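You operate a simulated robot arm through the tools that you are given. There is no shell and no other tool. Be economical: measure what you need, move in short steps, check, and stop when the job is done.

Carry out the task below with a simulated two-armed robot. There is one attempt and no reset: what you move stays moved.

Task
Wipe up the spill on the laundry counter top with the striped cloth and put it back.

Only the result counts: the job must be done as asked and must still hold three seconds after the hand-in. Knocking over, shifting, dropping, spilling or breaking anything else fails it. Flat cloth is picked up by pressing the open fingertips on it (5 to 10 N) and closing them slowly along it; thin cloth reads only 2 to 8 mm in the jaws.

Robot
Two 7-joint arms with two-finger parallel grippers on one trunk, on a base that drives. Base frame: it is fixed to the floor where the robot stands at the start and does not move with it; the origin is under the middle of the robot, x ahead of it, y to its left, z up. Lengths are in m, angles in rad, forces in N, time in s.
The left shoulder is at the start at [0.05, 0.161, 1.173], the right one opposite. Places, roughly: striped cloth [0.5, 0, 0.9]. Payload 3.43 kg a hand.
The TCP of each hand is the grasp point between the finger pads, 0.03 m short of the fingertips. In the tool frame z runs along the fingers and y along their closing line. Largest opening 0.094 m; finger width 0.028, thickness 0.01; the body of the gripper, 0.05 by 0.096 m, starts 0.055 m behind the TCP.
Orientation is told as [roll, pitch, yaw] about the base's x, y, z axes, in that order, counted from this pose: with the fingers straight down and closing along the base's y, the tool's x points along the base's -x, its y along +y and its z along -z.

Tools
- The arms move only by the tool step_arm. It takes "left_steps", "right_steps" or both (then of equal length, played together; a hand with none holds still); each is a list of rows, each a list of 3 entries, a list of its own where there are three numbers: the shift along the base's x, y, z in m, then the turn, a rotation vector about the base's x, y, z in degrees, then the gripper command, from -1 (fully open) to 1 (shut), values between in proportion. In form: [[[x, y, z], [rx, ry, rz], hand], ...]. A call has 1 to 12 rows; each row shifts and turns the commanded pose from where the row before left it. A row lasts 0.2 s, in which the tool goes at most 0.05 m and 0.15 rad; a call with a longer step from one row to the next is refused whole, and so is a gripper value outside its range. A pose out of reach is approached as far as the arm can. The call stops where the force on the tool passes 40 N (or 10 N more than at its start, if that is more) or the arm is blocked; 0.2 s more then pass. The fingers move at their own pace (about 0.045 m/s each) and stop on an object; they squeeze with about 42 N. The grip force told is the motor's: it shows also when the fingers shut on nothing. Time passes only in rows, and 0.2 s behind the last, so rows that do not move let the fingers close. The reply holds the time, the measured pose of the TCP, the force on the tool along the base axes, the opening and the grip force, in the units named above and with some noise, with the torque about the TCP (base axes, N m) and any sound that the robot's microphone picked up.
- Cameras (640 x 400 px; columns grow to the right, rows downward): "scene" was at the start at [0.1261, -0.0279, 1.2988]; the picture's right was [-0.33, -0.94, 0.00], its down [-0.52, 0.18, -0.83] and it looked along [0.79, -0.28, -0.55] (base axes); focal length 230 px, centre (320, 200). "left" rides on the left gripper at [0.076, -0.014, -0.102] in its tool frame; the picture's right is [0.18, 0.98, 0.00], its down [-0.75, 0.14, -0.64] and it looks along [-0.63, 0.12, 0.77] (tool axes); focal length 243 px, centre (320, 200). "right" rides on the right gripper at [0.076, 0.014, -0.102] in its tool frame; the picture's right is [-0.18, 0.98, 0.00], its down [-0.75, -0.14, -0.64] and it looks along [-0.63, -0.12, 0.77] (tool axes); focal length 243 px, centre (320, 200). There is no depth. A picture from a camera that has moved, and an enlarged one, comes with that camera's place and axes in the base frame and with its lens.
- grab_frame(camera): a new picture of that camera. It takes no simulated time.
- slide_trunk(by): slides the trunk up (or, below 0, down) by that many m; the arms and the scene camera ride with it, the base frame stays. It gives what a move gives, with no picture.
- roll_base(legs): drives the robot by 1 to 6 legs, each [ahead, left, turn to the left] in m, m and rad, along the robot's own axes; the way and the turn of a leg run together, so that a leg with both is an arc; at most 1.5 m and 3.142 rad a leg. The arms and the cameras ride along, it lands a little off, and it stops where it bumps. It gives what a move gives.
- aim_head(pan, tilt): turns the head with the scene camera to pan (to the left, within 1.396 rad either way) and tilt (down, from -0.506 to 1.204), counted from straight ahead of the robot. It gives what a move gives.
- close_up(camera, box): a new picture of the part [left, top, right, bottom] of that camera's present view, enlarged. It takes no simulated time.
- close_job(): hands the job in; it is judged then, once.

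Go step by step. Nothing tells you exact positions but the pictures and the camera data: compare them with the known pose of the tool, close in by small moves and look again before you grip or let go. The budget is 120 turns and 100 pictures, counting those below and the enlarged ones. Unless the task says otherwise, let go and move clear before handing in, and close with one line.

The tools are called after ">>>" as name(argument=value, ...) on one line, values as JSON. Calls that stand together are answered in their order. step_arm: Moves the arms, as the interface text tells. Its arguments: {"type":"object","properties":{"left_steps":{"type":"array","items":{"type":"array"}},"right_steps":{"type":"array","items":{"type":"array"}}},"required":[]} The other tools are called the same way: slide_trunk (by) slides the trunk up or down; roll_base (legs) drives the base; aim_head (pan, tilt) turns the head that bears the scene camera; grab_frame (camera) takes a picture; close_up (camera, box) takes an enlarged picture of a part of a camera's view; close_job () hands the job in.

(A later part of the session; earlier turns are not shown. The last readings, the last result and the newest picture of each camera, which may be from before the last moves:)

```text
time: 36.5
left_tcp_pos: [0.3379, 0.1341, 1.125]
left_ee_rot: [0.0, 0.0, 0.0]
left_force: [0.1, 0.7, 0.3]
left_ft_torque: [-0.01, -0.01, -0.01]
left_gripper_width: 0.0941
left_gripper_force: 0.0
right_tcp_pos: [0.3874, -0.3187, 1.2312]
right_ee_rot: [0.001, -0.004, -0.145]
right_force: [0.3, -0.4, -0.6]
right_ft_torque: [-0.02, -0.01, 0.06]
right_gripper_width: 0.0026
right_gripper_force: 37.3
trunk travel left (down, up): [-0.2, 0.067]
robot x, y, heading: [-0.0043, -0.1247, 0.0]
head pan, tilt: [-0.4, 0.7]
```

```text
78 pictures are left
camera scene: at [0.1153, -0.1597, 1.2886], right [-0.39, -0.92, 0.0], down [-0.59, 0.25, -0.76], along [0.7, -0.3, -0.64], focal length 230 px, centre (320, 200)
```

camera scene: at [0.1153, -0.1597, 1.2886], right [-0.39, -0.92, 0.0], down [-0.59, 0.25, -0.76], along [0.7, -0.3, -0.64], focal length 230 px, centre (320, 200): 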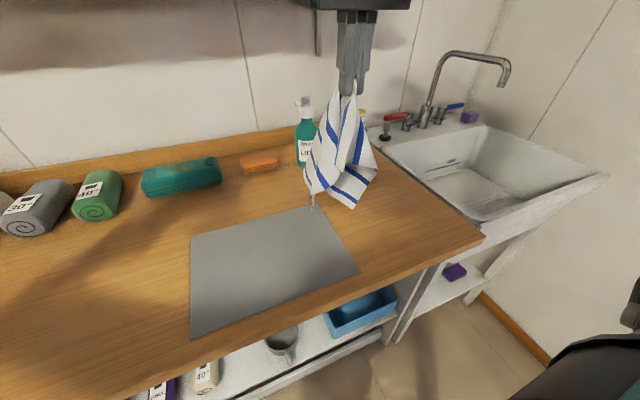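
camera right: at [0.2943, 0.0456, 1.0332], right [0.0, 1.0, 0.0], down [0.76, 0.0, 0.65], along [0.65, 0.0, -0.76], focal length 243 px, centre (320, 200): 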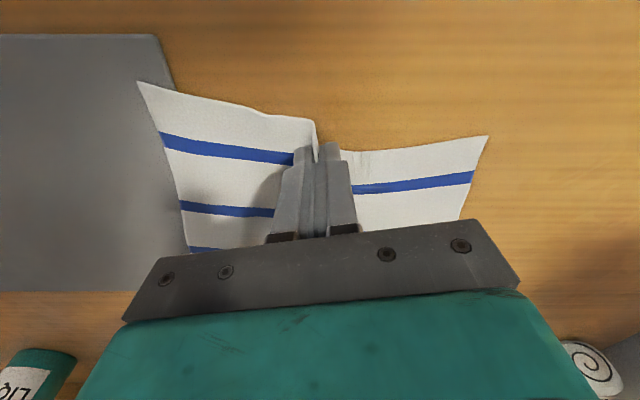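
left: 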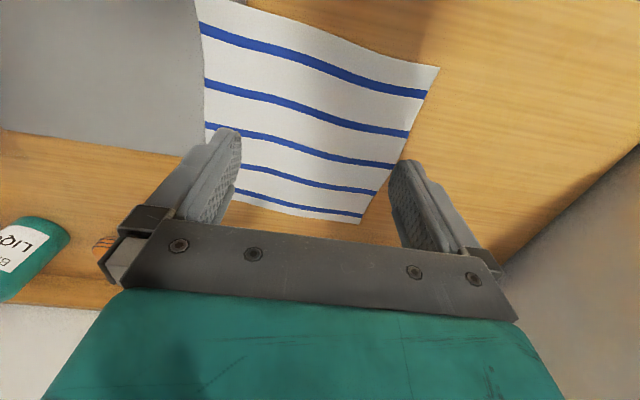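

I'm over the spill side now: the mat's corner is at about [0.53, −0.32] and the spill just beyond it at x 0.50–0.58, y −0.33 to −0.39. I'll lower the cloth while moving forward so it trails back toward the robot, clear of the bottle.

>>> step_arm(right_steps=[[[0.02, -0.022, 0], [0, 0, 0], 1], [[0.015, -0.02, 0], [0, 0, 0], 1], [[0.013, 0, -0.034], [0, 0, 0], 1], [[0.013, 0, -0.034], [0, 0, 0], 1], [[0.013, 0, -0.034], [0, 0, 0], 1], [[0.013, 0, -0.034], [0, 0, 0], 1], [[0.013, 0, -0.034], [0, 0, 0], 1], [[0.013, 0, -0.034], [0, 0, 0], 1], [[0.013, 0, -0.034], [0, 0, 0], 1], [[0, 0, 0], [0, 0, 0], 1]])

>>> grab_frame(camera="scene")

>>> grab_frame(camera="right")

```text
time: 38.7
left_tcp_pos: [0.3372, 0.1332, 1.1252]
left_ee_rot: [-0.001, 0.001, -0.001]
left_force: [-0.3, 0.1, 0.3]
left_ft_torque: [0.0, 0.0, 0.01]
left_gripper_width: 0.094
left_gripper_force: 0.0
right_tcp_pos: [0.5138, -0.3615, 0.9922]
right_ee_rot: [0.0, -0.008, -0.145]
right_force: [-0.3, 0.2, -0.4]
right_ft_torque: [0.04, 0.03, 0.03]
right_gripper_width: 0.0026
right_gripper_force: 37.2
trunk travel left (down, up): [-0.2, 0.067]
robot x, y, heading: [-0.0095, -0.1309, 0.001]
head pan, tilt: [-0.4, 0.7]
```

```text
77 pictures are left
camera scene: at [0.1151, -0.159, 1.2887], right [-0.39, -0.92, 0.0], down [-0.59, 0.25, -0.77], along [0.7, -0.3, -0.64], focal length 230 px, centre (320, 200)
```

scene: 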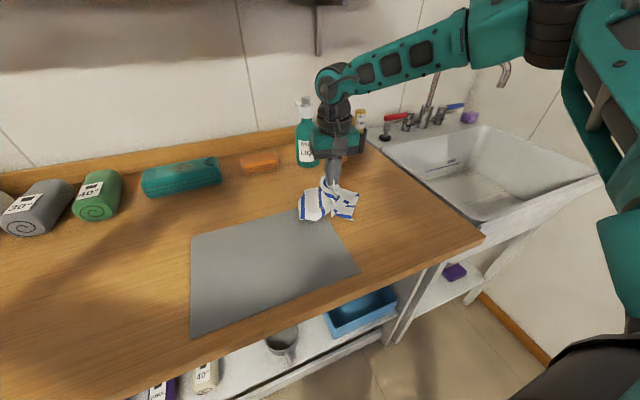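

```text
76 pictures are left
camera right: at [0.439, -0.3344, 1.0948], right [0.32, 0.95, 0.0], down [0.72, -0.25, 0.65], along [0.61, -0.21, -0.76], focal length 243 px, centre (320, 200)
```

right: 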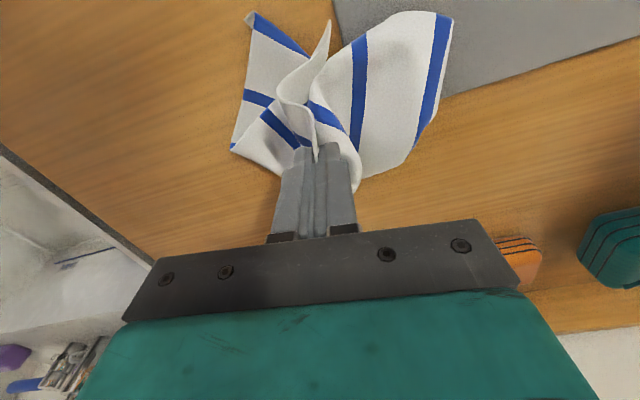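

>>> step_arm(right_steps=[[[0.012, 0, -0.018], [0, 0, 0], 1], [[0.012, 0, -0.015], [0, 0, 0], 1], [[0.008, 0, -0.013], [0, 0, 0], 1], [[0, 0, -0.005], [0, 0, 0], 1], [[0, 0, 0], [0, 0, 0], 1]])

>>> grab_frame(camera="right")

>>> close_up(camera="scene", box=[250, 100, 410, 230])

```text
time: 39.9
left_tcp_pos: [0.3376, 0.1339, 1.1246]
left_ee_rot: [0.0, -0.001, 0.0]
left_force: [-0.9, -0.2, 0.8]
left_ft_torque: [-0.01, -0.04, 0.0]
left_gripper_width: 0.0943
left_gripper_force: 0.0
right_tcp_pos: [0.5235, -0.3732, 0.9526]
right_ee_rot: [0.002, -0.006, -0.146]
right_force: [-0.4, 1.0, -0.6]
right_ft_torque: [-0.01, -0.02, 0.09]
right_gripper_width: 0.0026
right_gripper_force: 37.0
right hand out of reach, approached as far as the arm can: row 2, 3
trunk travel left (down, up): [-0.2, 0.067]
robot x, y, heading: [-0.0047, -0.1256, -0.0]
head pan, tilt: [-0.4, 0.7]
```

```text
75 pictures are left
camera right: at [0.4489, -0.347, 1.0542], right [0.32, 0.95, 0.0], down [0.72, -0.25, 0.65], along [0.61, -0.21, -0.76], focal length 243 px, centre (320, 200)
```

right: 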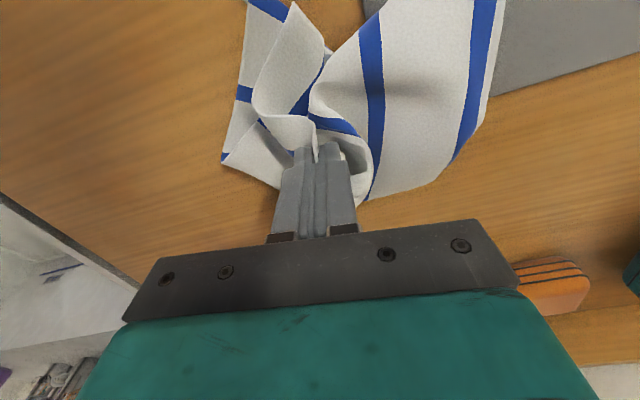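

```text
3.08 times, centred on (330, 165) of scene
camera zoom: at [0.1153, -0.1591, 1.2887], right [-0.39, -0.92, 0.0], down [-0.59, 0.25, -0.76], along [0.7, -0.3, -0.64], focal length 707 px, centre (289, 308)
```

zoom: 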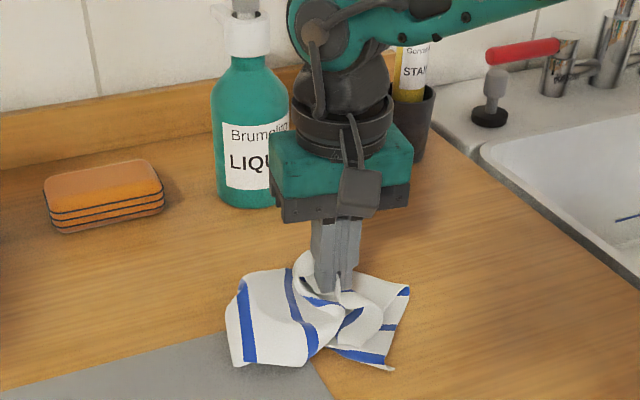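

The arm nears its forward limit here, so I'll pull the hand back a little and drive the base 6 cm closer.

>>> step_arm(right_steps=[[[-0.02, 0.005, 0.01], [0, 0, 0], 1], [[-0.02, 0.005, 0.01], [0, 0, 0], 1]])

>>> roll_base(legs=[[0.06, 0, 0]])

>>> step_arm(right_steps=[[[0.01, 0.0, -0.01], [0, 0, 0], 1], [[0.01, 0.0, -0.01], [0, 0, 0], 1], [[0.0, 0, -0.006], [0, 0, 0], 1], [[0, 0, 0], [0, 0, 0], 1]])

>>> grab_frame(camera="scene")

```text
time: 40.5
left_tcp_pos: [0.3366, 0.1337, 1.1243]
left_ee_rot: [0.0, 0.0, 0.0]
left_force: [-0.3, 0.3, 0.8]
left_ft_torque: [-0.03, -0.04, 0.03]
left_gripper_width: 0.094
left_gripper_force: 0.1
right_tcp_pos: [0.4852, -0.3631, 0.9719]
right_ee_rot: [0.001, -0.005, -0.144]
right_force: [-0.1, 0.2, -0.3]
right_ft_torque: [-0.04, 0.0, -0.01]
right_gripper_width: 0.0025
right_gripper_force: 37.7
trunk travel left (down, up): [-0.2, 0.067]
robot x, y, heading: [-0.0054, -0.1262, -0.001]
head pan, tilt: [-0.4, 0.7]
```

```text
time: 41.5
left_tcp_pos: [0.3834, 0.1335, 1.1241]
left_ee_rot: [0.0, -0.001, -0.002]
left_force: [-0.6, -0.6, 0.7]
left_ft_torque: [-0.01, 0.0, -0.04]
left_gripper_width: 0.0942
left_gripper_force: 0.1
right_tcp_pos: [0.5304, -0.3629, 0.9725]
right_ee_rot: [0.001, -0.007, -0.146]
right_force: [0.2, -0.9, 0.6]
right_ft_torque: [0.0, 0.0, 0.03]
right_gripper_width: 0.0023
right_gripper_force: 37.0
trunk travel left (down, up): [-0.2, 0.067]
robot x, y, heading: [0.0411, -0.1278, 0.0]
head pan, tilt: [-0.4, 0.7]
stopped in leg 1: the robot was blocked; the commanded pose is now the measured one
```

```text
time: 42.5
left_tcp_pos: [0.3824, 0.1337, 1.1247]
left_ee_rot: [0.0, 0.0, 0.0]
left_force: [-0.4, -1.6, -0.1]
left_ft_torque: [0.01, 0.01, 0.02]
left_gripper_width: 0.094
left_gripper_force: 0.1
right_tcp_pos: [0.5503, -0.3622, 0.946]
right_ee_rot: [0.003, -0.007, -0.145]
right_force: [-0.1, 1.1, 1.4]
right_ft_torque: [0.04, 0.0, 0.03]
right_gripper_width: 0.0027
right_gripper_force: 36.8
trunk travel left (down, up): [-0.2, 0.067]
robot x, y, heading: [0.0385, -0.1267, 0.002]
head pan, tilt: [-0.4, 0.7]
```

```text
73 pictures are left
camera scene: at [0.1607, -0.159, 1.2887], right [-0.39, -0.92, 0.0], down [-0.59, 0.25, -0.76], along [0.7, -0.3, -0.64], focal length 230 px, centre (320, 200)
```

scene: 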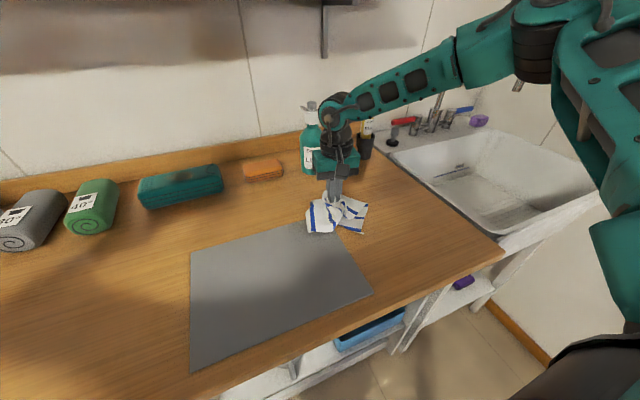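

The base lightly touched the counter and stopped 4.6 cm ahead, which is enough. I'll lower to a pressing contact.

>>> step_arm(right_steps=[[[0, 0, -0.004], [0, 0, 0], 1], [[0, 0, -0.003], [0, 0, 0], 1], [[0, 0, 0], [0, 0, 0], 1]])

>>> step_arm(right_steps=[[[0, 0, -0.002], [0, 0, 0], 1], [[0, 0, 0], [0, 0, 0], 1]])

```text
time: 43.3
left_tcp_pos: [0.3831, 0.1323, 1.1258]
left_ee_rot: [0.001, -0.001, -0.001]
left_force: [0.1, 0.0, 0.2]
left_ft_torque: [0.01, -0.02, 0.02]
left_gripper_width: 0.094
left_gripper_force: 0.1
right_tcp_pos: [0.5498, -0.3623, 0.9396]
right_ee_rot: [0.002, -0.005, -0.145]
right_force: [-0.8, 0.5, 1.9]
right_ft_torque: [-0.01, 0.0, 0.02]
right_gripper_width: 0.0023
right_gripper_force: 36.7
trunk travel left (down, up): [-0.2, 0.067]
robot x, y, heading: [0.0376, -0.1261, 0.004]
head pan, tilt: [-0.4, 0.7]
```

```text
time: 43.9
left_tcp_pos: [0.3833, 0.1326, 1.1238]
left_ee_rot: [-0.001, -0.001, -0.001]
left_force: [-0.3, 0.3, 0.2]
left_ft_torque: [-0.04, 0.0, -0.02]
left_gripper_width: 0.094
left_gripper_force: 0.0
right_tcp_pos: [0.5505, -0.3627, 0.9378]
right_ee_rot: [0.001, -0.007, -0.145]
right_force: [0.3, 0.9, 2.2]
right_ft_torque: [0.0, 0.02, 0.05]
right_gripper_width: 0.0024
right_gripper_force: 37.3
trunk travel left (down, up): [-0.2, 0.067]
robot x, y, heading: [0.0372, -0.1279, -0.002]
head pan, tilt: [-0.4, 0.7]
```

>>> step_arm(right_steps=[[[0, 0, -0.003], [0, 0, 0], 1], [[0, 0, 0], [0, 0, 0], 1]])

>>> step_arm(right_steps=[[[0, 0, -0.002], [0, 0, 0], 1], [[0, 0, 0], [0, 0, 0], 1]])

```text
time: 44.5
left_tcp_pos: [0.3821, 0.1343, 1.1234]
left_ee_rot: [0.001, -0.001, -0.001]
left_force: [0.1, -0.3, 0.8]
left_ft_torque: [0.0, -0.03, -0.01]
left_gripper_width: 0.0941
left_gripper_force: 0.0
right_tcp_pos: [0.5498, -0.3617, 0.9364]
right_ee_rot: [0.001, -0.009, -0.145]
right_force: [-1.3, 0.4, 7.9]
right_ft_torque: [0.01, 0.02, 0.03]
right_gripper_width: 0.0026
right_gripper_force: 36.8
trunk travel left (down, up): [-0.2, 0.067]
robot x, y, heading: [0.0439, -0.1314, -0.0]
head pan, tilt: [-0.4, 0.7]
```

```text
time: 45.1
left_tcp_pos: [0.3813, 0.1333, 1.1254]
left_ee_rot: [-0.002, -0.002, -0.001]
left_force: [-0.4, -0.5, -0.6]
left_ft_torque: [0.0, 0.01, 0.0]
left_gripper_width: 0.0941
left_gripper_force: 0.1
right_tcp_pos: [0.5506, -0.362, 0.9353]
right_ee_rot: [0.003, -0.011, -0.144]
right_force: [-1.1, -1.7, 19.2]
right_ft_torque: [-0.09, -0.01, 0.05]
right_gripper_width: 0.0022
right_gripper_force: 37.0
trunk travel left (down, up): [-0.2, 0.067]
robot x, y, heading: [0.0395, -0.1254, 0.002]
head pan, tilt: [-0.4, 0.7]
```

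I'll ease off to about 12 N and wipe back and forth across the patch.

>>> step_arm(right_steps=[[[0, 0, 0.001], [0, 0, 0], 1], [[0.02, 0, 0], [0, 0, 0], 1], [[0.015, 0, 0], [0, 0, 0], 1], [[0, -0.015, 0], [0, 0, 0], 1], [[-0.02, 0, 0], [0, 0, 0], 1], [[-0.02, 0, 0], [0, 0, 0], 1], [[-0.02, 0, 0], [0, 0, 0], 1], [[-0.02, 0, 0], [0, 0, 0], 1], [[0, -0.015, 0], [0, 0, 0], 1], [[0.02, 0, 0], [0, 0, 0], 1], [[0.02, 0, 0], [0, 0, 0], 1], [[0.02, 0, 0], [0, 0, 0], 1]])

>>> close_up(camera="scene", box=[260, 110, 420, 240])

```text
time: 47.7
left_tcp_pos: [0.3829, 0.1332, 1.1255]
left_ee_rot: [-0.001, 0.0, -0.001]
left_force: [-1.0, -0.1, 0.3]
left_ft_torque: [0.01, 0.03, 0.03]
left_gripper_width: 0.0941
left_gripper_force: 0.1
right_tcp_pos: [0.5462, -0.4035, 0.9451]
right_ee_rot: [0.002, -0.005, -0.145]
right_force: [-0.1, 0.2, 0.5]
right_ft_torque: [0.0, 0.01, 0.04]
right_gripper_width: 0.0025
right_gripper_force: 37.3
right hand out of reach, approached as far as the arm can: row 2, 3
trunk travel left (down, up): [-0.2, 0.067]
robot x, y, heading: [0.0402, -0.1285, -0.001]
head pan, tilt: [-0.4, 0.7]
```

```text
3.08 times, centred on (340, 175) of scene
camera zoom: at [0.1609, -0.1589, 1.2886], right [-0.39, -0.92, 0.0], down [-0.59, 0.25, -0.76], along [0.7, -0.3, -0.64], focal length 707 px, centre (258, 277)
```

zoom: 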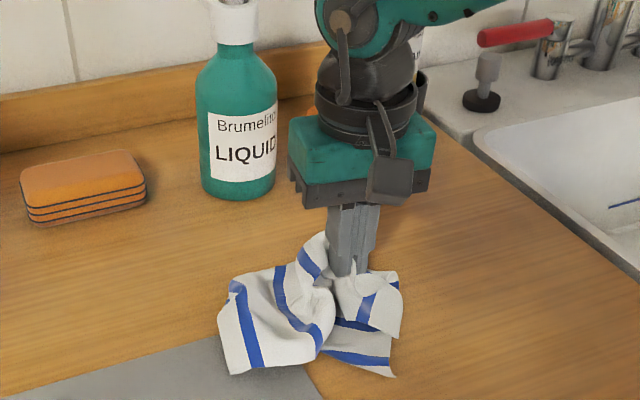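

The hand reached its forward limit near x 0.57 and lifted off. I'll raise the trunk 5 cm, which changes the arm geometry relative to the surface, and see whether the reach improves.

>>> slide_trunk(by=0.055)

>>> step_arm(right_steps=[[[0.0, 0.02, -0.015], [0, 0, 0], 1], [[0.0, 0.02, -0.015], [0, 0, 0], 1], [[0.0, 0, -0.015], [0, 0, 0], 1], [[0.015, 0, -0.01], [0, 0, 0], 1], [[0.015, 0, 0], [0, 0, 0], 1], [[0.015, 0, 0], [0, 0, 0], 1], [[0, 0, 0], [0, 0, 0], 1]])

```text
time: 48.7
left_tcp_pos: [0.3832, 0.1341, 1.1789]
left_ee_rot: [0.0, -0.001, -0.001]
left_force: [0.9, -0.1, 0.3]
left_ft_torque: [0.0, 0.03, 0.02]
left_gripper_width: 0.0941
left_gripper_force: 0.1
right_tcp_pos: [0.5453, -0.4048, 0.9998]
right_ee_rot: [0.002, -0.007, -0.145]
right_force: [0.3, -0.5, -1.4]
right_ft_torque: [0.03, 0.02, 0.06]
right_gripper_width: 0.0026
right_gripper_force: 37.4
trunk travel left (down, up): [-0.255, 0.012]
robot x, y, heading: [0.0406, -0.1267, 0.005]
head pan, tilt: [-0.4, 0.7]
```

```text
time: 50.3
left_tcp_pos: [0.3845, 0.1337, 1.1798]
left_ee_rot: [-0.001, 0.0, -0.001]
left_force: [-0.3, 0.5, 0.6]
left_ft_torque: [0.05, 0.01, 0.0]
left_gripper_width: 0.0938
left_gripper_force: 0.1
right_tcp_pos: [0.5558, -0.3871, 0.9726]
right_ee_rot: [0.003, -0.008, -0.144]
right_force: [0.7, 0.8, 1.0]
right_ft_torque: [0.01, -0.03, 0.08]
right_gripper_width: 0.0025
right_gripper_force: 37.2
right hand out of reach, approached as far as the arm can: row 2, 3, 4, 5, 6
trunk travel left (down, up): [-0.255, 0.012]
robot x, y, heading: [0.0364, -0.1256, 0.002]
head pan, tilt: [-0.4, 0.7]
```

Raising made it slightly worse, so I'll lower the trunk below its start height instead, lifting the hand first so it stays clear.

>>> step_arm(right_steps=[[[-0.02, -0.0, 0.04], [0, 0, 0], 1], [[-0.02, -0.0, 0.04], [0, 0, 0], 1], [[0, 0, 0.04], [0, 0, 0], 1], [[0, 0, 0.04], [0, 0, 0], 1]])

>>> slide_trunk(by=-0.13)

>>> grab_frame(camera="scene")

```text
time: 51.3
left_tcp_pos: [0.3831, 0.1333, 1.1796]
left_ee_rot: [0.001, 0.0, 0.0]
left_force: [-0.3, 0.3, -0.3]
left_ft_torque: [0.06, 0.0, 0.02]
left_gripper_width: 0.0943
left_gripper_force: 0.1
right_tcp_pos: [0.5141, -0.3867, 1.1328]
right_ee_rot: [0.002, -0.005, -0.145]
right_force: [0.3, 0.5, -0.2]
right_ft_torque: [0.03, -0.05, 0.04]
right_gripper_width: 0.0025
right_gripper_force: 37.5
trunk travel left (down, up): [-0.255, 0.012]
robot x, y, heading: [0.0354, -0.1257, -0.003]
head pan, tilt: [-0.4, 0.7]
```

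```text
time: 52.9
left_tcp_pos: [0.3824, 0.1346, 1.0487]
left_ee_rot: [0.001, 0.0, 0.0]
left_force: [0.0, 0.6, 0.4]
left_ft_torque: [-0.02, 0.01, 0.01]
left_gripper_width: 0.0938
left_gripper_force: 0.1
right_tcp_pos: [0.515, -0.3861, 1.0019]
right_ee_rot: [0.001, -0.006, -0.146]
right_force: [0.0, 0.0, -0.2]
right_ft_torque: [-0.02, 0.02, 0.08]
right_gripper_width: 0.0021
right_gripper_force: 37.2
trunk travel left (down, up): [-0.125, 0.142]
robot x, y, heading: [0.0423, -0.1307, 0.003]
head pan, tilt: [-0.4, 0.7]
```

```text
71 pictures are left
camera scene: at [0.1606, -0.1591, 1.2137], right [-0.39, -0.92, 0.0], down [-0.59, 0.25, -0.77], along [0.7, -0.3, -0.64], focal length 230 px, centre (320, 200)
```

scene: 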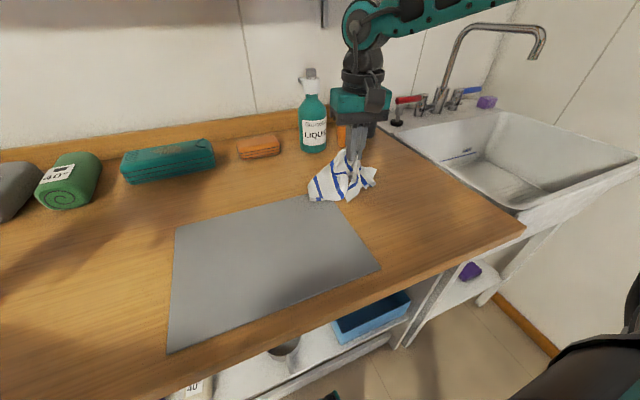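

>>> step_arm(right_steps=[[[0.012, 0.01, -0.01], [0, 0, 0], 1], [[0.012, 0.01, -0.01], [0, 0, 0], 1], [[0.012, 0, -0.01], [0, 0, 0], 1], [[0.012, 0, -0.01], [0, 0, 0], 1], [[0.012, 0, -0.01], [0, 0, 0], 1], [[0, 0, -0.01], [0, 0, 0], 1], [[0, 0, 0], [0, 0, 0], 1]])

>>> close_up(camera="scene", box=[270, 90, 410, 220])

```text
time: 54.5
left_tcp_pos: [0.3829, 0.1334, 1.0491]
left_ee_rot: [0.0, 0.0, 0.001]
left_force: [-0.5, -0.1, -0.6]
left_ft_torque: [0.01, 0.02, 0.03]
left_gripper_width: 0.0943
left_gripper_force: 0.0
right_tcp_pos: [0.574, -0.3663, 0.9432]
right_ee_rot: [0.001, -0.005, -0.146]
right_force: [0.3, -0.1, 1.6]
right_ft_torque: [0.01, 0.0, 0.04]
right_gripper_width: 0.0026
right_gripper_force: 36.9
trunk travel left (down, up): [-0.125, 0.142]
robot x, y, heading: [0.0432, -0.1273, 0.001]
head pan, tilt: [-0.4, 0.7]
```

```text
3.08 times, centred on (340, 155) of scene
camera zoom: at [0.1605, -0.159, 1.2137], right [-0.39, -0.92, 0.0], down [-0.59, 0.25, -0.77], along [0.7, -0.3, -0.64], focal length 707 px, centre (258, 338)
```

zoom: 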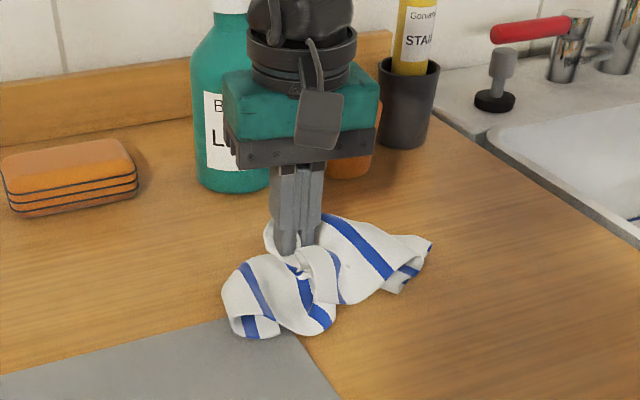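

Lowering the trunk fixed the reach: the hand is at [0.574, −0.366] over the patch with the cloth beneath it, and the bottle front is at x ≈ 0.71. Now I press and wipe.

>>> step_arm(right_steps=[[[0, 0, -0.004], [0, 0, 0], 1], [[0, 0, -0.002], [0, 0, 0], 1], [[0, 0, 0], [0, 0, 0], 1]])

>>> step_arm(right_steps=[[[0, 0, -0.002], [0, 0, 0], 1], [[0, 0, 0], [0, 0, 0], 1]])

```text
time: 55.2
left_tcp_pos: [0.3821, 0.1333, 1.0495]
left_ee_rot: [-0.002, 0.0, 0.0]
left_force: [0.8, 0.0, -0.5]
left_ft_torque: [-0.02, 0.02, 0.03]
left_gripper_width: 0.0938
left_gripper_force: 0.0
right_tcp_pos: [0.5749, -0.3643, 0.9377]
right_ee_rot: [0.002, -0.008, -0.144]
right_force: [-0.6, 0.4, 9.5]
right_ft_torque: [-0.09, 0.03, 0.05]
right_gripper_width: 0.0024
right_gripper_force: 36.9
trunk travel left (down, up): [-0.125, 0.142]
robot x, y, heading: [0.0387, -0.1308, -0.002]
head pan, tilt: [-0.4, 0.7]
```

```text
time: 55.9
left_tcp_pos: [0.3819, 0.1334, 1.0507]
left_ee_rot: [-0.001, -0.002, 0.001]
left_force: [0.4, -0.3, 0.3]
left_ft_torque: [0.01, -0.01, 0.0]
left_gripper_width: 0.0941
left_gripper_force: 0.0
right_tcp_pos: [0.5756, -0.3658, 0.937]
right_ee_rot: [0.001, -0.012, -0.144]
right_force: [1.1, -1.2, 17.0]
right_ft_torque: [-0.15, 0.05, 0.04]
right_gripper_width: 0.0026
right_gripper_force: 37.2
trunk travel left (down, up): [-0.125, 0.142]
robot x, y, heading: [0.0402, -0.1283, -0.002]
head pan, tilt: [-0.4, 0.7]
```

>>> step_arm(right_steps=[[[0.015, 0, 0.0005], [0, 0, 0], 1], [[0, 0.018, 0], [0, 0, 0], 1], [[-0.025, 0, 0], [0, 0, 0], 1], [[-0.025, 0, 0], [0, 0, 0], 1], [[-0.025, 0, 0], [0, 0, 0], 1], [[0, -0.016, 0], [0, 0, 0], 1], [[0.025, 0, 0], [0, 0, 0], 1], [[0.025, 0, 0], [0, 0, 0], 1], [[0.025, 0, 0], [0, 0, 0], 1], [[0, -0.018, 0], [0, 0, 0], 1], [[-0.025, 0, 0], [0, 0, 0], 1], [[-0.025, 0, 0], [0, 0, 0], 1]])

>>> close_up(camera="scene", box=[270, 90, 410, 220])

```text
time: 58.5
left_tcp_pos: [0.3832, 0.133, 1.0506]
left_ee_rot: [0.0, 0.0, 0.0]
left_force: [-0.3, -0.2, 1.1]
left_ft_torque: [0.01, -0.02, 0.02]
left_gripper_width: 0.0938
left_gripper_force: 0.0
right_tcp_pos: [0.5307, -0.3884, 0.9382]
right_ee_rot: [0.002, -0.008, -0.144]
right_force: [0.9, -0.5, 1.3]
right_ft_torque: [-0.02, -0.04, 0.04]
right_gripper_width: 0.0026
right_gripper_force: 37.3
right hand out of reach, approached as far as the arm can: row 2
trunk travel left (down, up): [-0.125, 0.142]
robot x, y, heading: [0.0415, -0.1269, -0.004]
head pan, tilt: [-0.4, 0.7]
```

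```text
3.08 times, centred on (340, 155) of scene
camera zoom: at [0.1605, -0.1591, 1.2137], right [-0.39, -0.92, 0.0], down [-0.59, 0.25, -0.77], along [0.7, -0.3, -0.64], focal length 707 px, centre (258, 338)
```

zoom: 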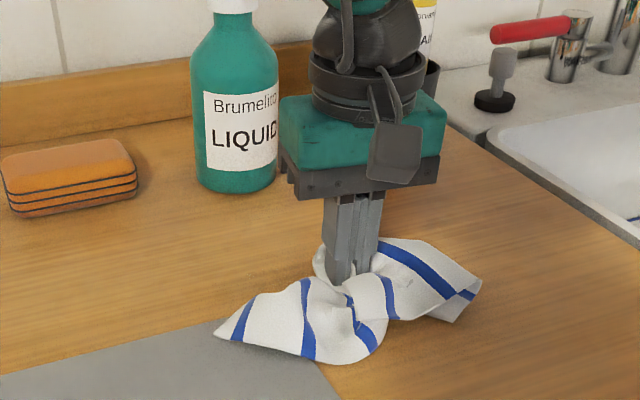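

Pressing force faded to about 1 N over this stretch. I'll press again, do another pass, then lift the cloth and look at the patch.

>>> step_arm(right_steps=[[[0, 0, -0.002], [0, 0, 0], 1], [[-0.02, 0, -0.001], [0, 0, 0], 1], [[0, 0.015, 0], [0, 0, 0], 1], [[0.02, 0, 0], [0, 0, 0], 1], [[0.02, 0, 0], [0, 0, 0], 1], [[0.02, 0, 0], [0, 0, 0], 1], [[0, 0.012, 0], [0, 0, 0], 1], [[-0.02, 0, 0], [0, 0, 0], 1], [[-0.02, 0, 0], [0, 0, 0], 1], [[-0.02, 0, 0], [0, 0, 0], 1]])

>>> step_arm(right_steps=[[[0, 0, 0.03], [0, 0, 0], 1], [[0, 0, 0.04], [0, 0, 0], 1], [[-0.01, 0, 0.045], [0, 0, 0], 1], [[-0.02, 0, 0.045], [0, 0, 0], 1], [[-0.02, 0, 0.045], [0, 0, 0], 1], [[-0.03, 0, 0.03], [0, 0, 0], 1], [[-0.03, 0, 0.03], [0, 0, 0], 1], [[-0.0, 0, 0.03], [0, 0, 0], 1]])

>>> grab_frame(camera="scene")

>>> grab_frame(camera="right")

```text
time: 60.6
left_tcp_pos: [0.3828, 0.1338, 1.0506]
left_ee_rot: [-0.001, 0.0, 0.001]
left_force: [0.4, -0.1, -0.3]
left_ft_torque: [0.01, 0.0, -0.01]
left_gripper_width: 0.0938
left_gripper_force: 0.1
right_tcp_pos: [0.5105, -0.3605, 0.9355]
right_ee_rot: [0.002, -0.009, -0.145]
right_force: [4.1, 0.1, 13.5]
right_ft_torque: [-0.07, -0.12, 0.07]
right_gripper_width: 0.0023
right_gripper_force: 36.7
trunk travel left (down, up): [-0.125, 0.142]
robot x, y, heading: [0.0405, -0.1284, 0.001]
head pan, tilt: [-0.4, 0.7]
```

```text
time: 62.5
left_tcp_pos: [0.3831, 0.1335, 1.0501]
left_ee_rot: [0.0, -0.001, 0.0]
left_force: [-0.4, -0.8, -0.1]
left_ft_torque: [0.0, 0.01, 0.02]
left_gripper_width: 0.0939
left_gripper_force: 0.1
right_tcp_pos: [0.3989, -0.3603, 1.2306]
right_ee_rot: [0.002, -0.005, -0.145]
right_force: [0.9, 0.6, -0.9]
right_ft_torque: [0.01, -0.03, -0.01]
right_gripper_width: 0.0023
right_gripper_force: 37.1
trunk travel left (down, up): [-0.125, 0.142]
robot x, y, heading: [0.0393, -0.1296, 0.002]
head pan, tilt: [-0.4, 0.7]
```

```text
68 pictures are left
camera scene: at [0.1607, -0.1588, 1.2136], right [-0.39, -0.92, 0.0], down [-0.59, 0.25, -0.77], along [0.7, -0.3, -0.64], focal length 230 px, centre (320, 200)
```

scene: 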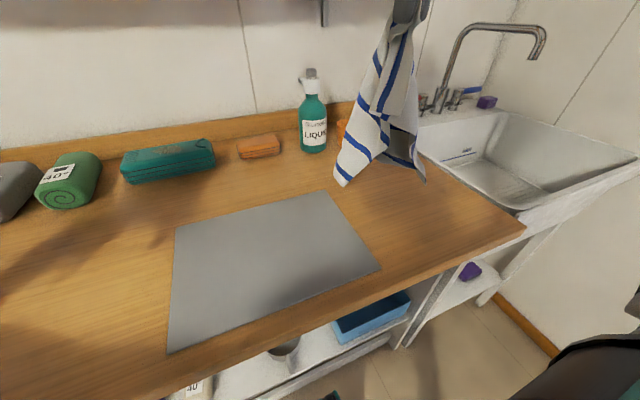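

```text
67 pictures are left
camera right: at [0.3247, -0.3347, 1.3314], right [0.32, 0.95, 0.0], down [0.72, -0.25, 0.65], along [0.61, -0.21, -0.76], focal length 243 px, centre (320, 200)
```

right: 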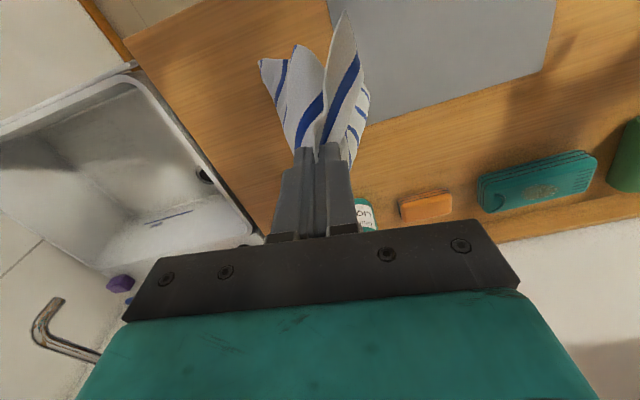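

>>> close_up(camera="scene", box=[270, 130, 450, 250])

>>> grab_frame(camera="left")

```text
3.33 times, centred on (360, 190) of scene
camera zoom: at [0.1607, -0.1588, 1.2136], right [-0.39, -0.92, 0.0], down [-0.59, 0.25, -0.77], along [0.7, -0.3, -0.64], focal length 766 px, centre (187, 233)
```

zoom: 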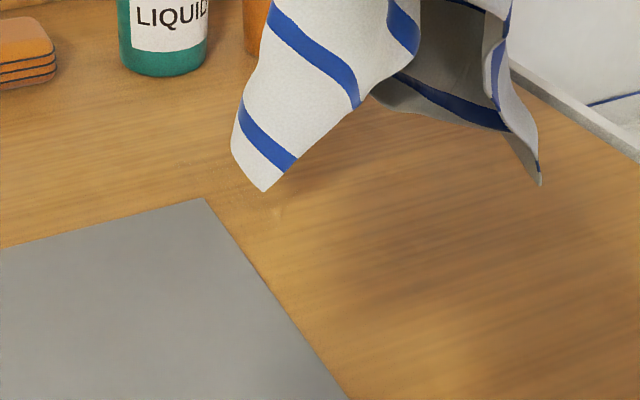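

```text
65 pictures are left
camera left: at [0.3065, 0.1196, 1.1524], right [-0.18, 0.98, 0.0], down [0.75, 0.14, 0.64], along [0.63, 0.12, -0.77], focal length 243 px, centre (320, 200)
```

left: 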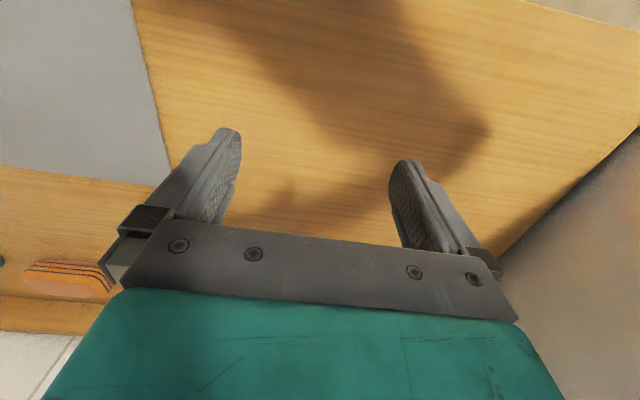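

Most of the patch looks clean, with perhaps a faint trace near the cloth's lower tip; the cloth hides part of it. I'll move the hand aside for a clear view.

>>> step_arm(right_steps=[[[-0.03, -0.03, 0.01], [0, 0, 0], 1], [[-0.03, -0.03, 0.01], [0, 0, 0], 1], [[-0.01, -0.04, 0.01], [0, 0, 0], 1], [[0, 0, 0], [0, 0, 0], 1]])

>>> close_up(camera="scene", box=[270, 130, 450, 250])

```text
time: 63.5
left_tcp_pos: [0.384, 0.1351, 1.0479]
left_ee_rot: [-0.002, 0.0, -0.001]
left_force: [0.7, -0.1, 0.2]
left_ft_torque: [0.03, -0.03, -0.01]
left_gripper_width: 0.0938
left_gripper_force: 0.0
right_tcp_pos: [0.3316, -0.4612, 1.2584]
right_ee_rot: [0.003, -0.006, -0.144]
right_force: [-0.1, -0.1, 0.1]
right_ft_torque: [0.04, -0.03, 0.01]
right_gripper_width: 0.0025
right_gripper_force: 36.6
trunk travel left (down, up): [-0.125, 0.142]
robot x, y, heading: [0.0408, -0.1251, -0.001]
head pan, tilt: [-0.4, 0.7]
```

```text
3.33 times, centred on (360, 190) of scene
camera zoom: at [0.1609, -0.1591, 1.2136], right [-0.39, -0.92, 0.0], down [-0.59, 0.25, -0.76], along [0.7, -0.3, -0.64], focal length 766 px, centre (187, 233)
```

zoom: 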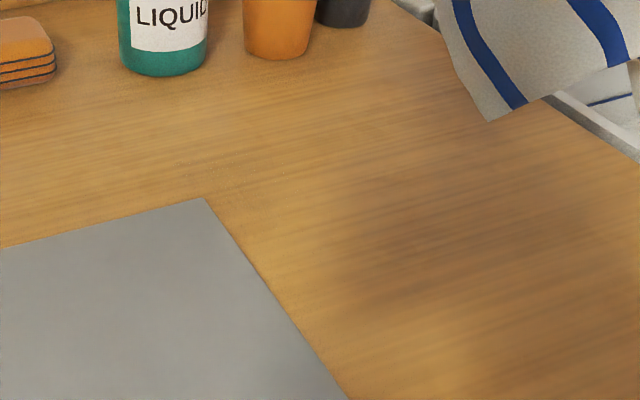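

>>> close_up(camera="scene", box=[300, 150, 380, 200])

```text
8.00 times, centred on (340, 175) of scene
camera zoom: at [0.1609, -0.1591, 1.2136], right [-0.39, -0.92, 0.0], down [-0.59, 0.25, -0.76], along [0.7, -0.3, -0.64], focal length 1837 px, centre (160, 400)
```

zoom: 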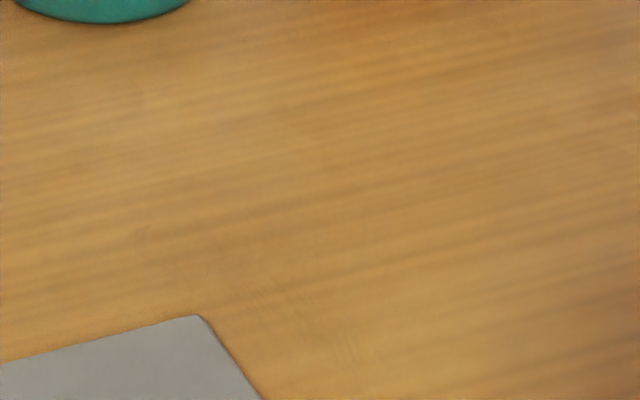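

The patch is nearly gone, but faint traces remain along its mat side, about [0.576, −0.33] to [0.506, −0.362]. I'll shift the base slightly left so the hand can work there, and wipe again.

>>> roll_base(legs=[[-0.004, 0.05, 0]])

>>> step_arm(right_steps=[[[0.03, 0.03, -0.01], [0, 0, 0], 1], [[0.03, 0.03, -0.01], [0, 0, 0], 1], [[0.02, 0.005, -0.02], [0, 0, 0], 1], [[0.015, 0, -0.035], [0, 0, 0], 1], [[0.015, 0, -0.035], [0, 0, 0], 1], [[0.015, 0, -0.035], [0, 0, 0], 1], [[0.015, 0, -0.035], [0, 0, 0], 1], [[0.015, 0, -0.035], [0, 0, 0], 1], [[0.015, 0, -0.035], [0, 0, 0], 1], [[0.015, 0, -0.025], [0, 0, 0], 1], [[0, 0, 0], [0, 0, 0], 1]])

>>> grab_frame(camera="right")

>>> grab_frame(camera="scene")

```text
time: 64.4
left_tcp_pos: [0.3787, 0.183, 1.0495]
left_ee_rot: [-0.001, -0.001, 0.0]
left_force: [-0.5, -0.1, 0.0]
left_ft_torque: [-0.01, 0.02, -0.03]
left_gripper_width: 0.094
left_gripper_force: 0.1
right_tcp_pos: [0.3274, -0.4109, 1.2595]
right_ee_rot: [0.002, -0.007, -0.144]
right_force: [0.0, 0.4, 0.4]
right_ft_torque: [-0.03, -0.03, 0.01]
right_gripper_width: 0.0024
right_gripper_force: 37.1
trunk travel left (down, up): [-0.125, 0.142]
robot x, y, heading: [0.036, -0.0758, 0.003]
head pan, tilt: [-0.4, 0.7]
```

```text
time: 66.8
left_tcp_pos: [0.3784, 0.181, 1.0489]
left_ee_rot: [0.001, -0.001, 0.0]
left_force: [0.0, -0.3, -0.2]
left_ft_torque: [0.03, -0.02, -0.02]
left_gripper_width: 0.0939
left_gripper_force: 0.0
right_tcp_pos: [0.5117, -0.3467, 0.9842]
right_ee_rot: [0.001, -0.007, -0.144]
right_force: [0.6, -0.3, 0.6]
right_ft_torque: [0.02, 0.02, 0.02]
right_gripper_width: 0.0024
right_gripper_force: 37.0
trunk travel left (down, up): [-0.125, 0.142]
robot x, y, heading: [0.0337, -0.0796, -0.002]
head pan, tilt: [-0.4, 0.7]
```

```text
62 pictures are left
camera right: at [0.4372, -0.3205, 1.0856], right [0.32, 0.95, 0.0], down [0.72, -0.25, 0.65], along [0.61, -0.21, -0.76], focal length 243 px, centre (320, 200)
```

right: 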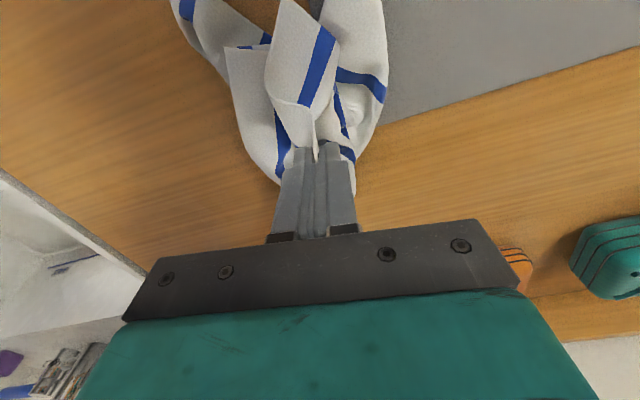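

```text
61 pictures are left
camera scene: at [0.1567, -0.1103, 1.2137], right [-0.39, -0.92, 0.0], down [-0.59, 0.25, -0.77], along [0.7, -0.3, -0.64], focal length 230 px, centre (320, 200)
```

scene: 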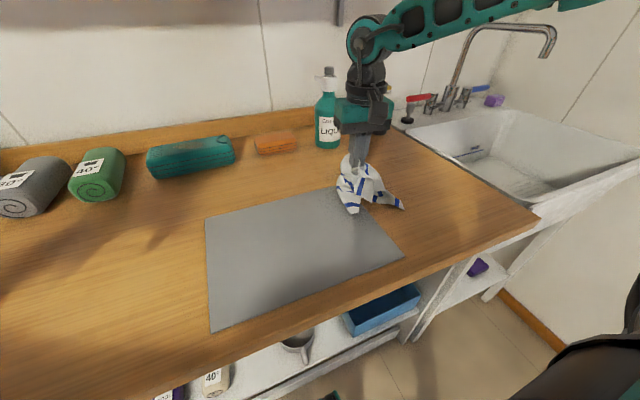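

>>> step_arm(right_steps=[[[0.018, 0.003, -0.011], [0, 0, 0], 1], [[0.018, 0.003, -0.011], [0, 0, 0], 1], [[0.018, 0.003, -0.011], [0, 0, 0], 1], [[0.016, 0.003, -0.012], [0, 0, 0], 1], [[0, 0, -0.002], [0, 0, 0], 1], [[0, 0, 0], [0, 0, 0], 1]])

```text
time: 68.2
left_tcp_pos: [0.3777, 0.1818, 1.0489]
left_ee_rot: [0.0, -0.001, -0.001]
left_force: [1.3, 0.6, 1.4]
left_ft_torque: [-0.01, -0.02, -0.02]
left_gripper_width: 0.094
left_gripper_force: 0.0
right_tcp_pos: [0.5824, -0.3347, 0.938]
right_ee_rot: [0.0, -0.006, -0.145]
right_force: [0.1, -0.3, 2.3]
right_ft_torque: [-0.03, -0.02, 0.03]
right_gripper_width: 0.0024
right_gripper_force: 36.9
trunk travel left (down, up): [-0.125, 0.142]
robot x, y, heading: [0.0339, -0.0824, 0.003]
head pan, tilt: [-0.4, 0.7]
```

>>> step_arm(right_steps=[[[0, 0, -0.003], [0, 0, 0], 1], [[0, 0, 0], [0, 0, 0], 1]])

>>> grab_frame(camera="right")

```text
time: 68.8
left_tcp_pos: [0.3783, 0.1808, 1.05]
left_ee_rot: [0.001, 0.0, 0.0]
left_force: [-1.0, -0.2, -0.7]
left_ft_torque: [0.01, -0.05, -0.01]
left_gripper_width: 0.0939
left_gripper_force: 0.0
right_tcp_pos: [0.5818, -0.3339, 0.9354]
right_ee_rot: [0.002, -0.009, -0.145]
right_force: [-0.1, -0.1, 6.7]
right_ft_torque: [-0.05, 0.04, 0.01]
right_gripper_width: 0.0026
right_gripper_force: 37.2
trunk travel left (down, up): [-0.125, 0.142]
robot x, y, heading: [0.0359, -0.0817, -0.004]
head pan, tilt: [-0.4, 0.7]
```

```text
60 pictures are left
camera right: at [0.5074, -0.3081, 1.0363], right [0.32, 0.95, 0.0], down [0.72, -0.25, 0.65], along [0.61, -0.21, -0.76], focal length 243 px, centre (320, 200)
```

right: 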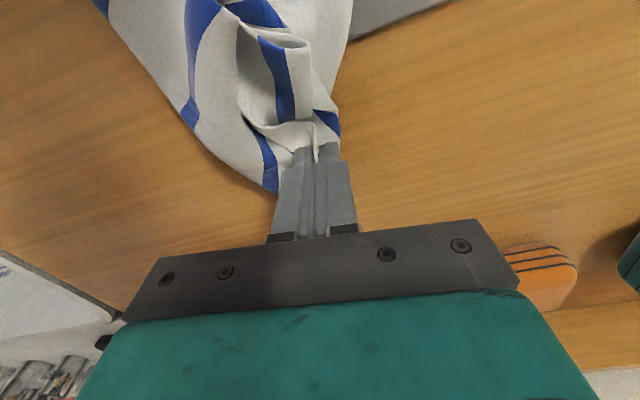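

Good contact at about 7 N. I'll wipe along the mat-side traces, keeping the fingertips off the mat.

>>> step_arm(right_steps=[[[0, 0, -0.001], [0, 0, 0], 1], [[-0.02, -0.003, 0], [0, 0, 0], 1], [[-0.015, -0.012, 0], [0, 0, 0], 1], [[-0.02, -0.004, 0], [0, 0, 0], 1], [[-0.02, 0, 0], [0, 0, 0], 1], [[-0.015, -0.005, 0], [0, 0, 0], 1], [[0, -0.01, 0], [0, 0, 0], 1], [[0.025, 0.002, 0], [0, 0, 0], 1], [[0.025, 0.002, 0], [0, 0, 0], 1], [[0.02, 0.01, 0], [0, 0, 0], 1], [[0.02, 0.015, 0], [0, 0, 0], 1], [[0, 0.008, 0], [0, 0, 0], 1]])

>>> step_arm(right_steps=[[[-0.02, -0.005, 0], [0, 0, 0], 1], [[-0.015, -0.012, 0], [0, 0, 0], 1], [[-0.02, -0.008, 0], [0, 0, 0], 1], [[-0.025, -0.005, 0], [0, 0, 0], 1], [[0, -0.015, 0], [0, 0, 0], 1], [[0.025, 0, 0], [0, 0, 0], 1], [[0.025, 0, 0], [0, 0, 0], 1], [[0.02, 0, 0], [0, 0, 0], 1], [[0, -0.015, 0], [0, 0, 0], 1], [[-0.025, 0, 0], [0, 0, 0], 1], [[-0.025, 0, 0], [0, 0, 0], 1], [[-0.02, 0, 0], [0, 0, 0], 1]])

```text
time: 71.4
left_tcp_pos: [0.378, 0.1826, 1.051]
left_ee_rot: [-0.001, -0.001, 0.001]
left_force: [0.1, 0.5, 0.4]
left_ft_torque: [-0.01, 0.02, -0.03]
left_gripper_width: 0.0938
left_gripper_force: 0.0
right_tcp_pos: [0.5819, -0.3315, 0.9349]
right_ee_rot: [0.001, -0.011, -0.149]
right_force: [1.3, -3.9, 15.6]
right_ft_torque: [-0.22, 0.05, 0.08]
right_gripper_width: 0.0026
right_gripper_force: 37.5
trunk travel left (down, up): [-0.125, 0.142]
robot x, y, heading: [0.0351, -0.0773, -0.0]
head pan, tilt: [-0.4, 0.7]
```

```text
time: 74.0
left_tcp_pos: [0.3768, 0.1824, 1.0494]
left_ee_rot: [-0.002, -0.002, -0.001]
left_force: [0.1, 0.1, 0.3]
left_ft_torque: [0.04, -0.01, -0.01]
left_gripper_width: 0.0939
left_gripper_force: 0.2
right_tcp_pos: [0.5028, -0.3905, 0.9333]
right_ee_rot: [0.003, -0.011, -0.147]
right_force: [3.6, -0.1, 19.6]
right_ft_torque: [-0.13, -0.02, 0.07]
right_gripper_width: 0.0022
right_gripper_force: 37.4
trunk travel left (down, up): [-0.125, 0.142]
robot x, y, heading: [0.0336, -0.0781, 0.004]
head pan, tilt: [-0.4, 0.7]
```

Firm contact was held for the whole pass. I'll lift the cloth away and inspect.

>>> step_arm(right_steps=[[[0, 0, 0.03], [0, 0, 0], 1], [[0, 0, 0.045], [0, 0, 0], 1], [[-0.01, 0, 0.045], [0, 0, 0], 1], [[-0.02, 0, 0.045], [0, 0, 0], 1], [[-0.02, 0, 0.045], [0, 0, 0], 1], [[-0.03, -0.01, 0.035], [0, 0, 0], 1], [[-0.03, -0.03, 0.03], [0, 0, 0], 1], [[-0.03, -0.03, 0.03], [0, 0, 0], 1], [[-0.02, -0.03, 0.02], [0, 0, 0], 1], [[0, 0, 0], [0, 0, 0], 1]])

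>>> grab_frame(camera="scene")

>>> close_up(camera="scene", box=[320, 140, 420, 210])

```text
refused: row 7 steps farther than a row can; nothing moved
```

```text
59 pictures are left
camera scene: at [0.1557, -0.1094, 1.2139], right [-0.39, -0.92, 0.0], down [-0.59, 0.25, -0.77], along [0.71, -0.3, -0.64], focal length 230 px, centre (320, 200)
```

scene: 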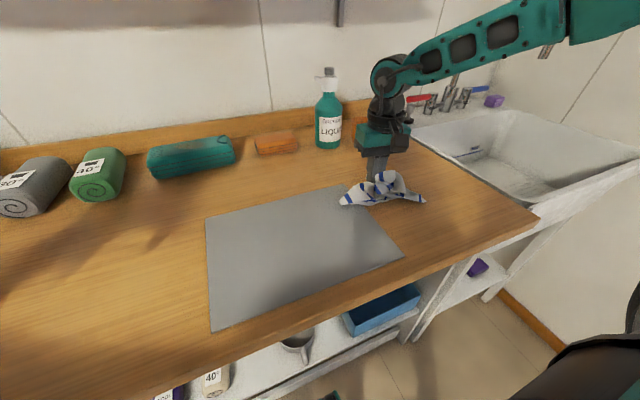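

```text
5.71 times, centred on (370, 175) of scene
camera zoom: at [0.1557, -0.1094, 1.2139], right [-0.39, -0.92, 0.0], down [-0.59, 0.25, -0.77], along [0.71, -0.3, -0.64], focal length 1312 px, centre (34, 343)
```

zoom: 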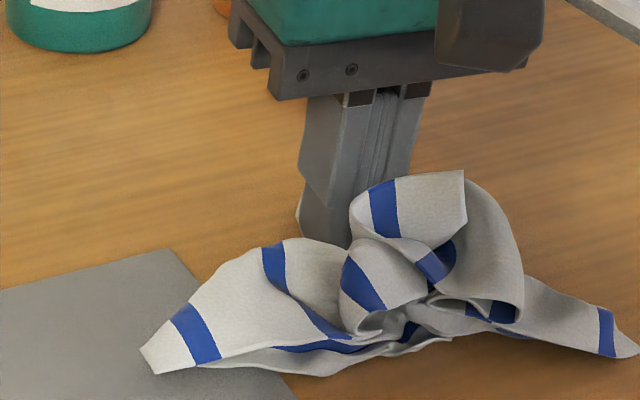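

>>> step_arm(right_steps=[[[0, 0, 0.03], [0, 0, 0], 1], [[0, 0, 0.045], [0, 0, 0], 1], [[-0.01, 0, 0.045], [0, 0, 0], 1], [[-0.02, 0, 0.045], [0, 0, 0], 1], [[-0.02, 0, 0.045], [0, 0, 0], 1], [[-0.03, -0.01, 0.03], [0, 0, 0], 1], [[-0.03, -0.025, 0.025], [0, 0, 0], 1], [[-0.03, -0.025, 0.025], [0, 0, 0], 1], [[-0.02, -0.03, 0.02], [0, 0, 0], 1], [[0, 0, 0], [0, 0, 0], 1]])

>>> close_up(camera="scene", box=[320, 140, 420, 210])

>>> grab_frame(camera="scene")

```text
time: 76.2
left_tcp_pos: [0.3793, 0.1826, 1.0498]
left_ee_rot: [0.001, 0.0, 0.001]
left_force: [0.5, 0.3, 0.2]
left_ft_torque: [0.03, 0.01, 0.01]
left_gripper_width: 0.0939
left_gripper_force: 0.1
right_tcp_pos: [0.3425, -0.4822, 1.2439]
right_ee_rot: [0.002, -0.006, -0.146]
right_force: [-1.0, -0.9, -0.5]
right_ft_torque: [0.04, 0.02, 0.02]
right_gripper_width: 0.0025
right_gripper_force: 37.6
trunk travel left (down, up): [-0.125, 0.142]
robot x, y, heading: [0.0368, -0.0808, -0.0]
head pan, tilt: [-0.4, 0.7]
```

```text
5.71 times, centred on (370, 175) of scene
camera zoom: at [0.157, -0.1105, 1.2136], right [-0.39, -0.92, 0.0], down [-0.59, 0.25, -0.76], along [0.7, -0.3, -0.64], focal length 1312 px, centre (34, 343)
```

zoom: 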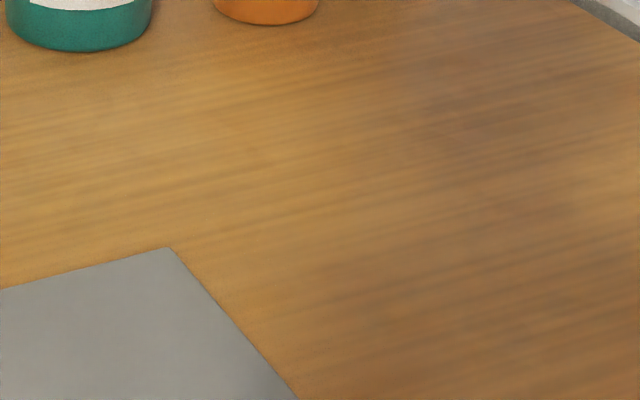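

```text
56 pictures are left
camera scene: at [0.157, -0.1105, 1.2136], right [-0.39, -0.92, 0.0], down [-0.59, 0.25, -0.76], along [0.7, -0.3, -0.64], focal length 230 px, centre (320, 200)
```

scene: 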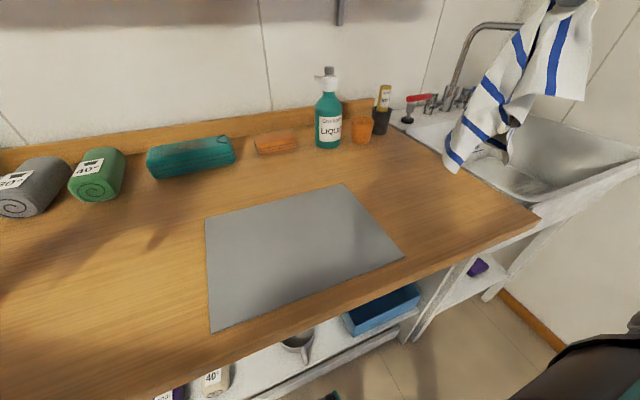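

The counter is clean where the spill was, and the mat's corners measure the same as at the start. Now to put the cloth back: I'll bring the hand in, then drive the base back to the pick-up stance.

>>> step_arm(right_steps=[[[0.02, 0.035, 0.005], [0, 0, 0], 1], [[0.02, 0.035, 0.005], [0, 0, 0], 1], [[0.02, 0.035, 0.005], [0, 0, 0], 1], [[0.02, 0.035, 0.005], [0, 0, 0], 1], [[0.02, 0.035, 0.005], [0, 0, 0], 1], [[0, 0.02, 0], [0, 0, 0], 1]])

>>> roll_base(legs=[[-0.04, 0, 0], [0, 0.18, 0], [0, 0, 0.33]])

>>> grab_frame(camera="scene")

```text
time: 77.6
left_tcp_pos: [0.3772, 0.1833, 1.0502]
left_ee_rot: [0.001, 0.0, 0.0]
left_force: [0.7, -0.1, -0.1]
left_ft_torque: [0.03, 0.01, 0.01]
left_gripper_width: 0.0939
left_gripper_force: 0.2
right_tcp_pos: [0.4404, -0.2895, 1.2645]
right_ee_rot: [0.004, -0.009, -0.147]
right_force: [-0.1, 0.4, -0.7]
right_ft_torque: [0.0, 0.02, 0.01]
right_gripper_width: 0.0025
right_gripper_force: 37.1
right hand out of reach, approached as far as the arm can: row 6
trunk travel left (down, up): [-0.125, 0.142]
robot x, y, heading: [0.0345, -0.0791, -0.003]
head pan, tilt: [-0.4, 0.7]
```

```text
time: 80.6
left_tcp_pos: [0.2361, 0.4582, 1.0494]
left_ee_rot: [0.0, 0.001, 0.329]
left_force: [0.1, 0.1, -0.3]
left_ft_torque: [-0.01, 0.0, 0.01]
left_gripper_width: 0.0943
left_gripper_force: 0.0
right_tcp_pos: [0.4468, 0.0311, 1.2631]
right_ee_rot: [0.005, -0.009, 0.185]
right_force: [0.7, 0.3, -0.2]
right_ft_torque: [0.0, -0.01, -0.03]
right_gripper_width: 0.0026
right_gripper_force: 37.6
trunk travel left (down, up): [-0.125, 0.142]
robot x, y, heading: [-0.0006, 0.1013, 0.333]
head pan, tilt: [-0.4, 0.7]
```

```text
55 pictures are left
camera scene: at [0.1212, 0.1089, 1.2137], right [-0.07, -1.0, 0.0], down [-0.64, 0.04, -0.77], along [0.76, -0.05, -0.64], focal length 230 px, centre (320, 200)
```

scene: 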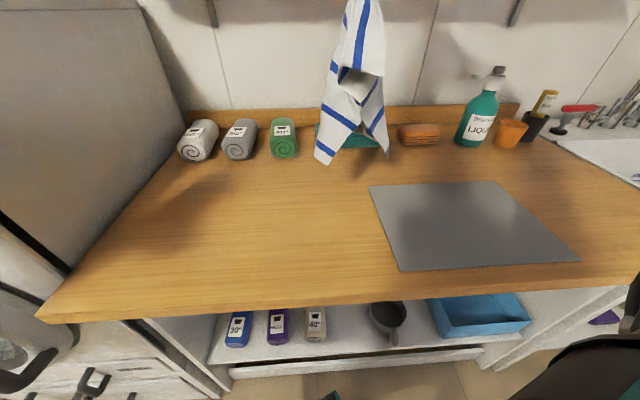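

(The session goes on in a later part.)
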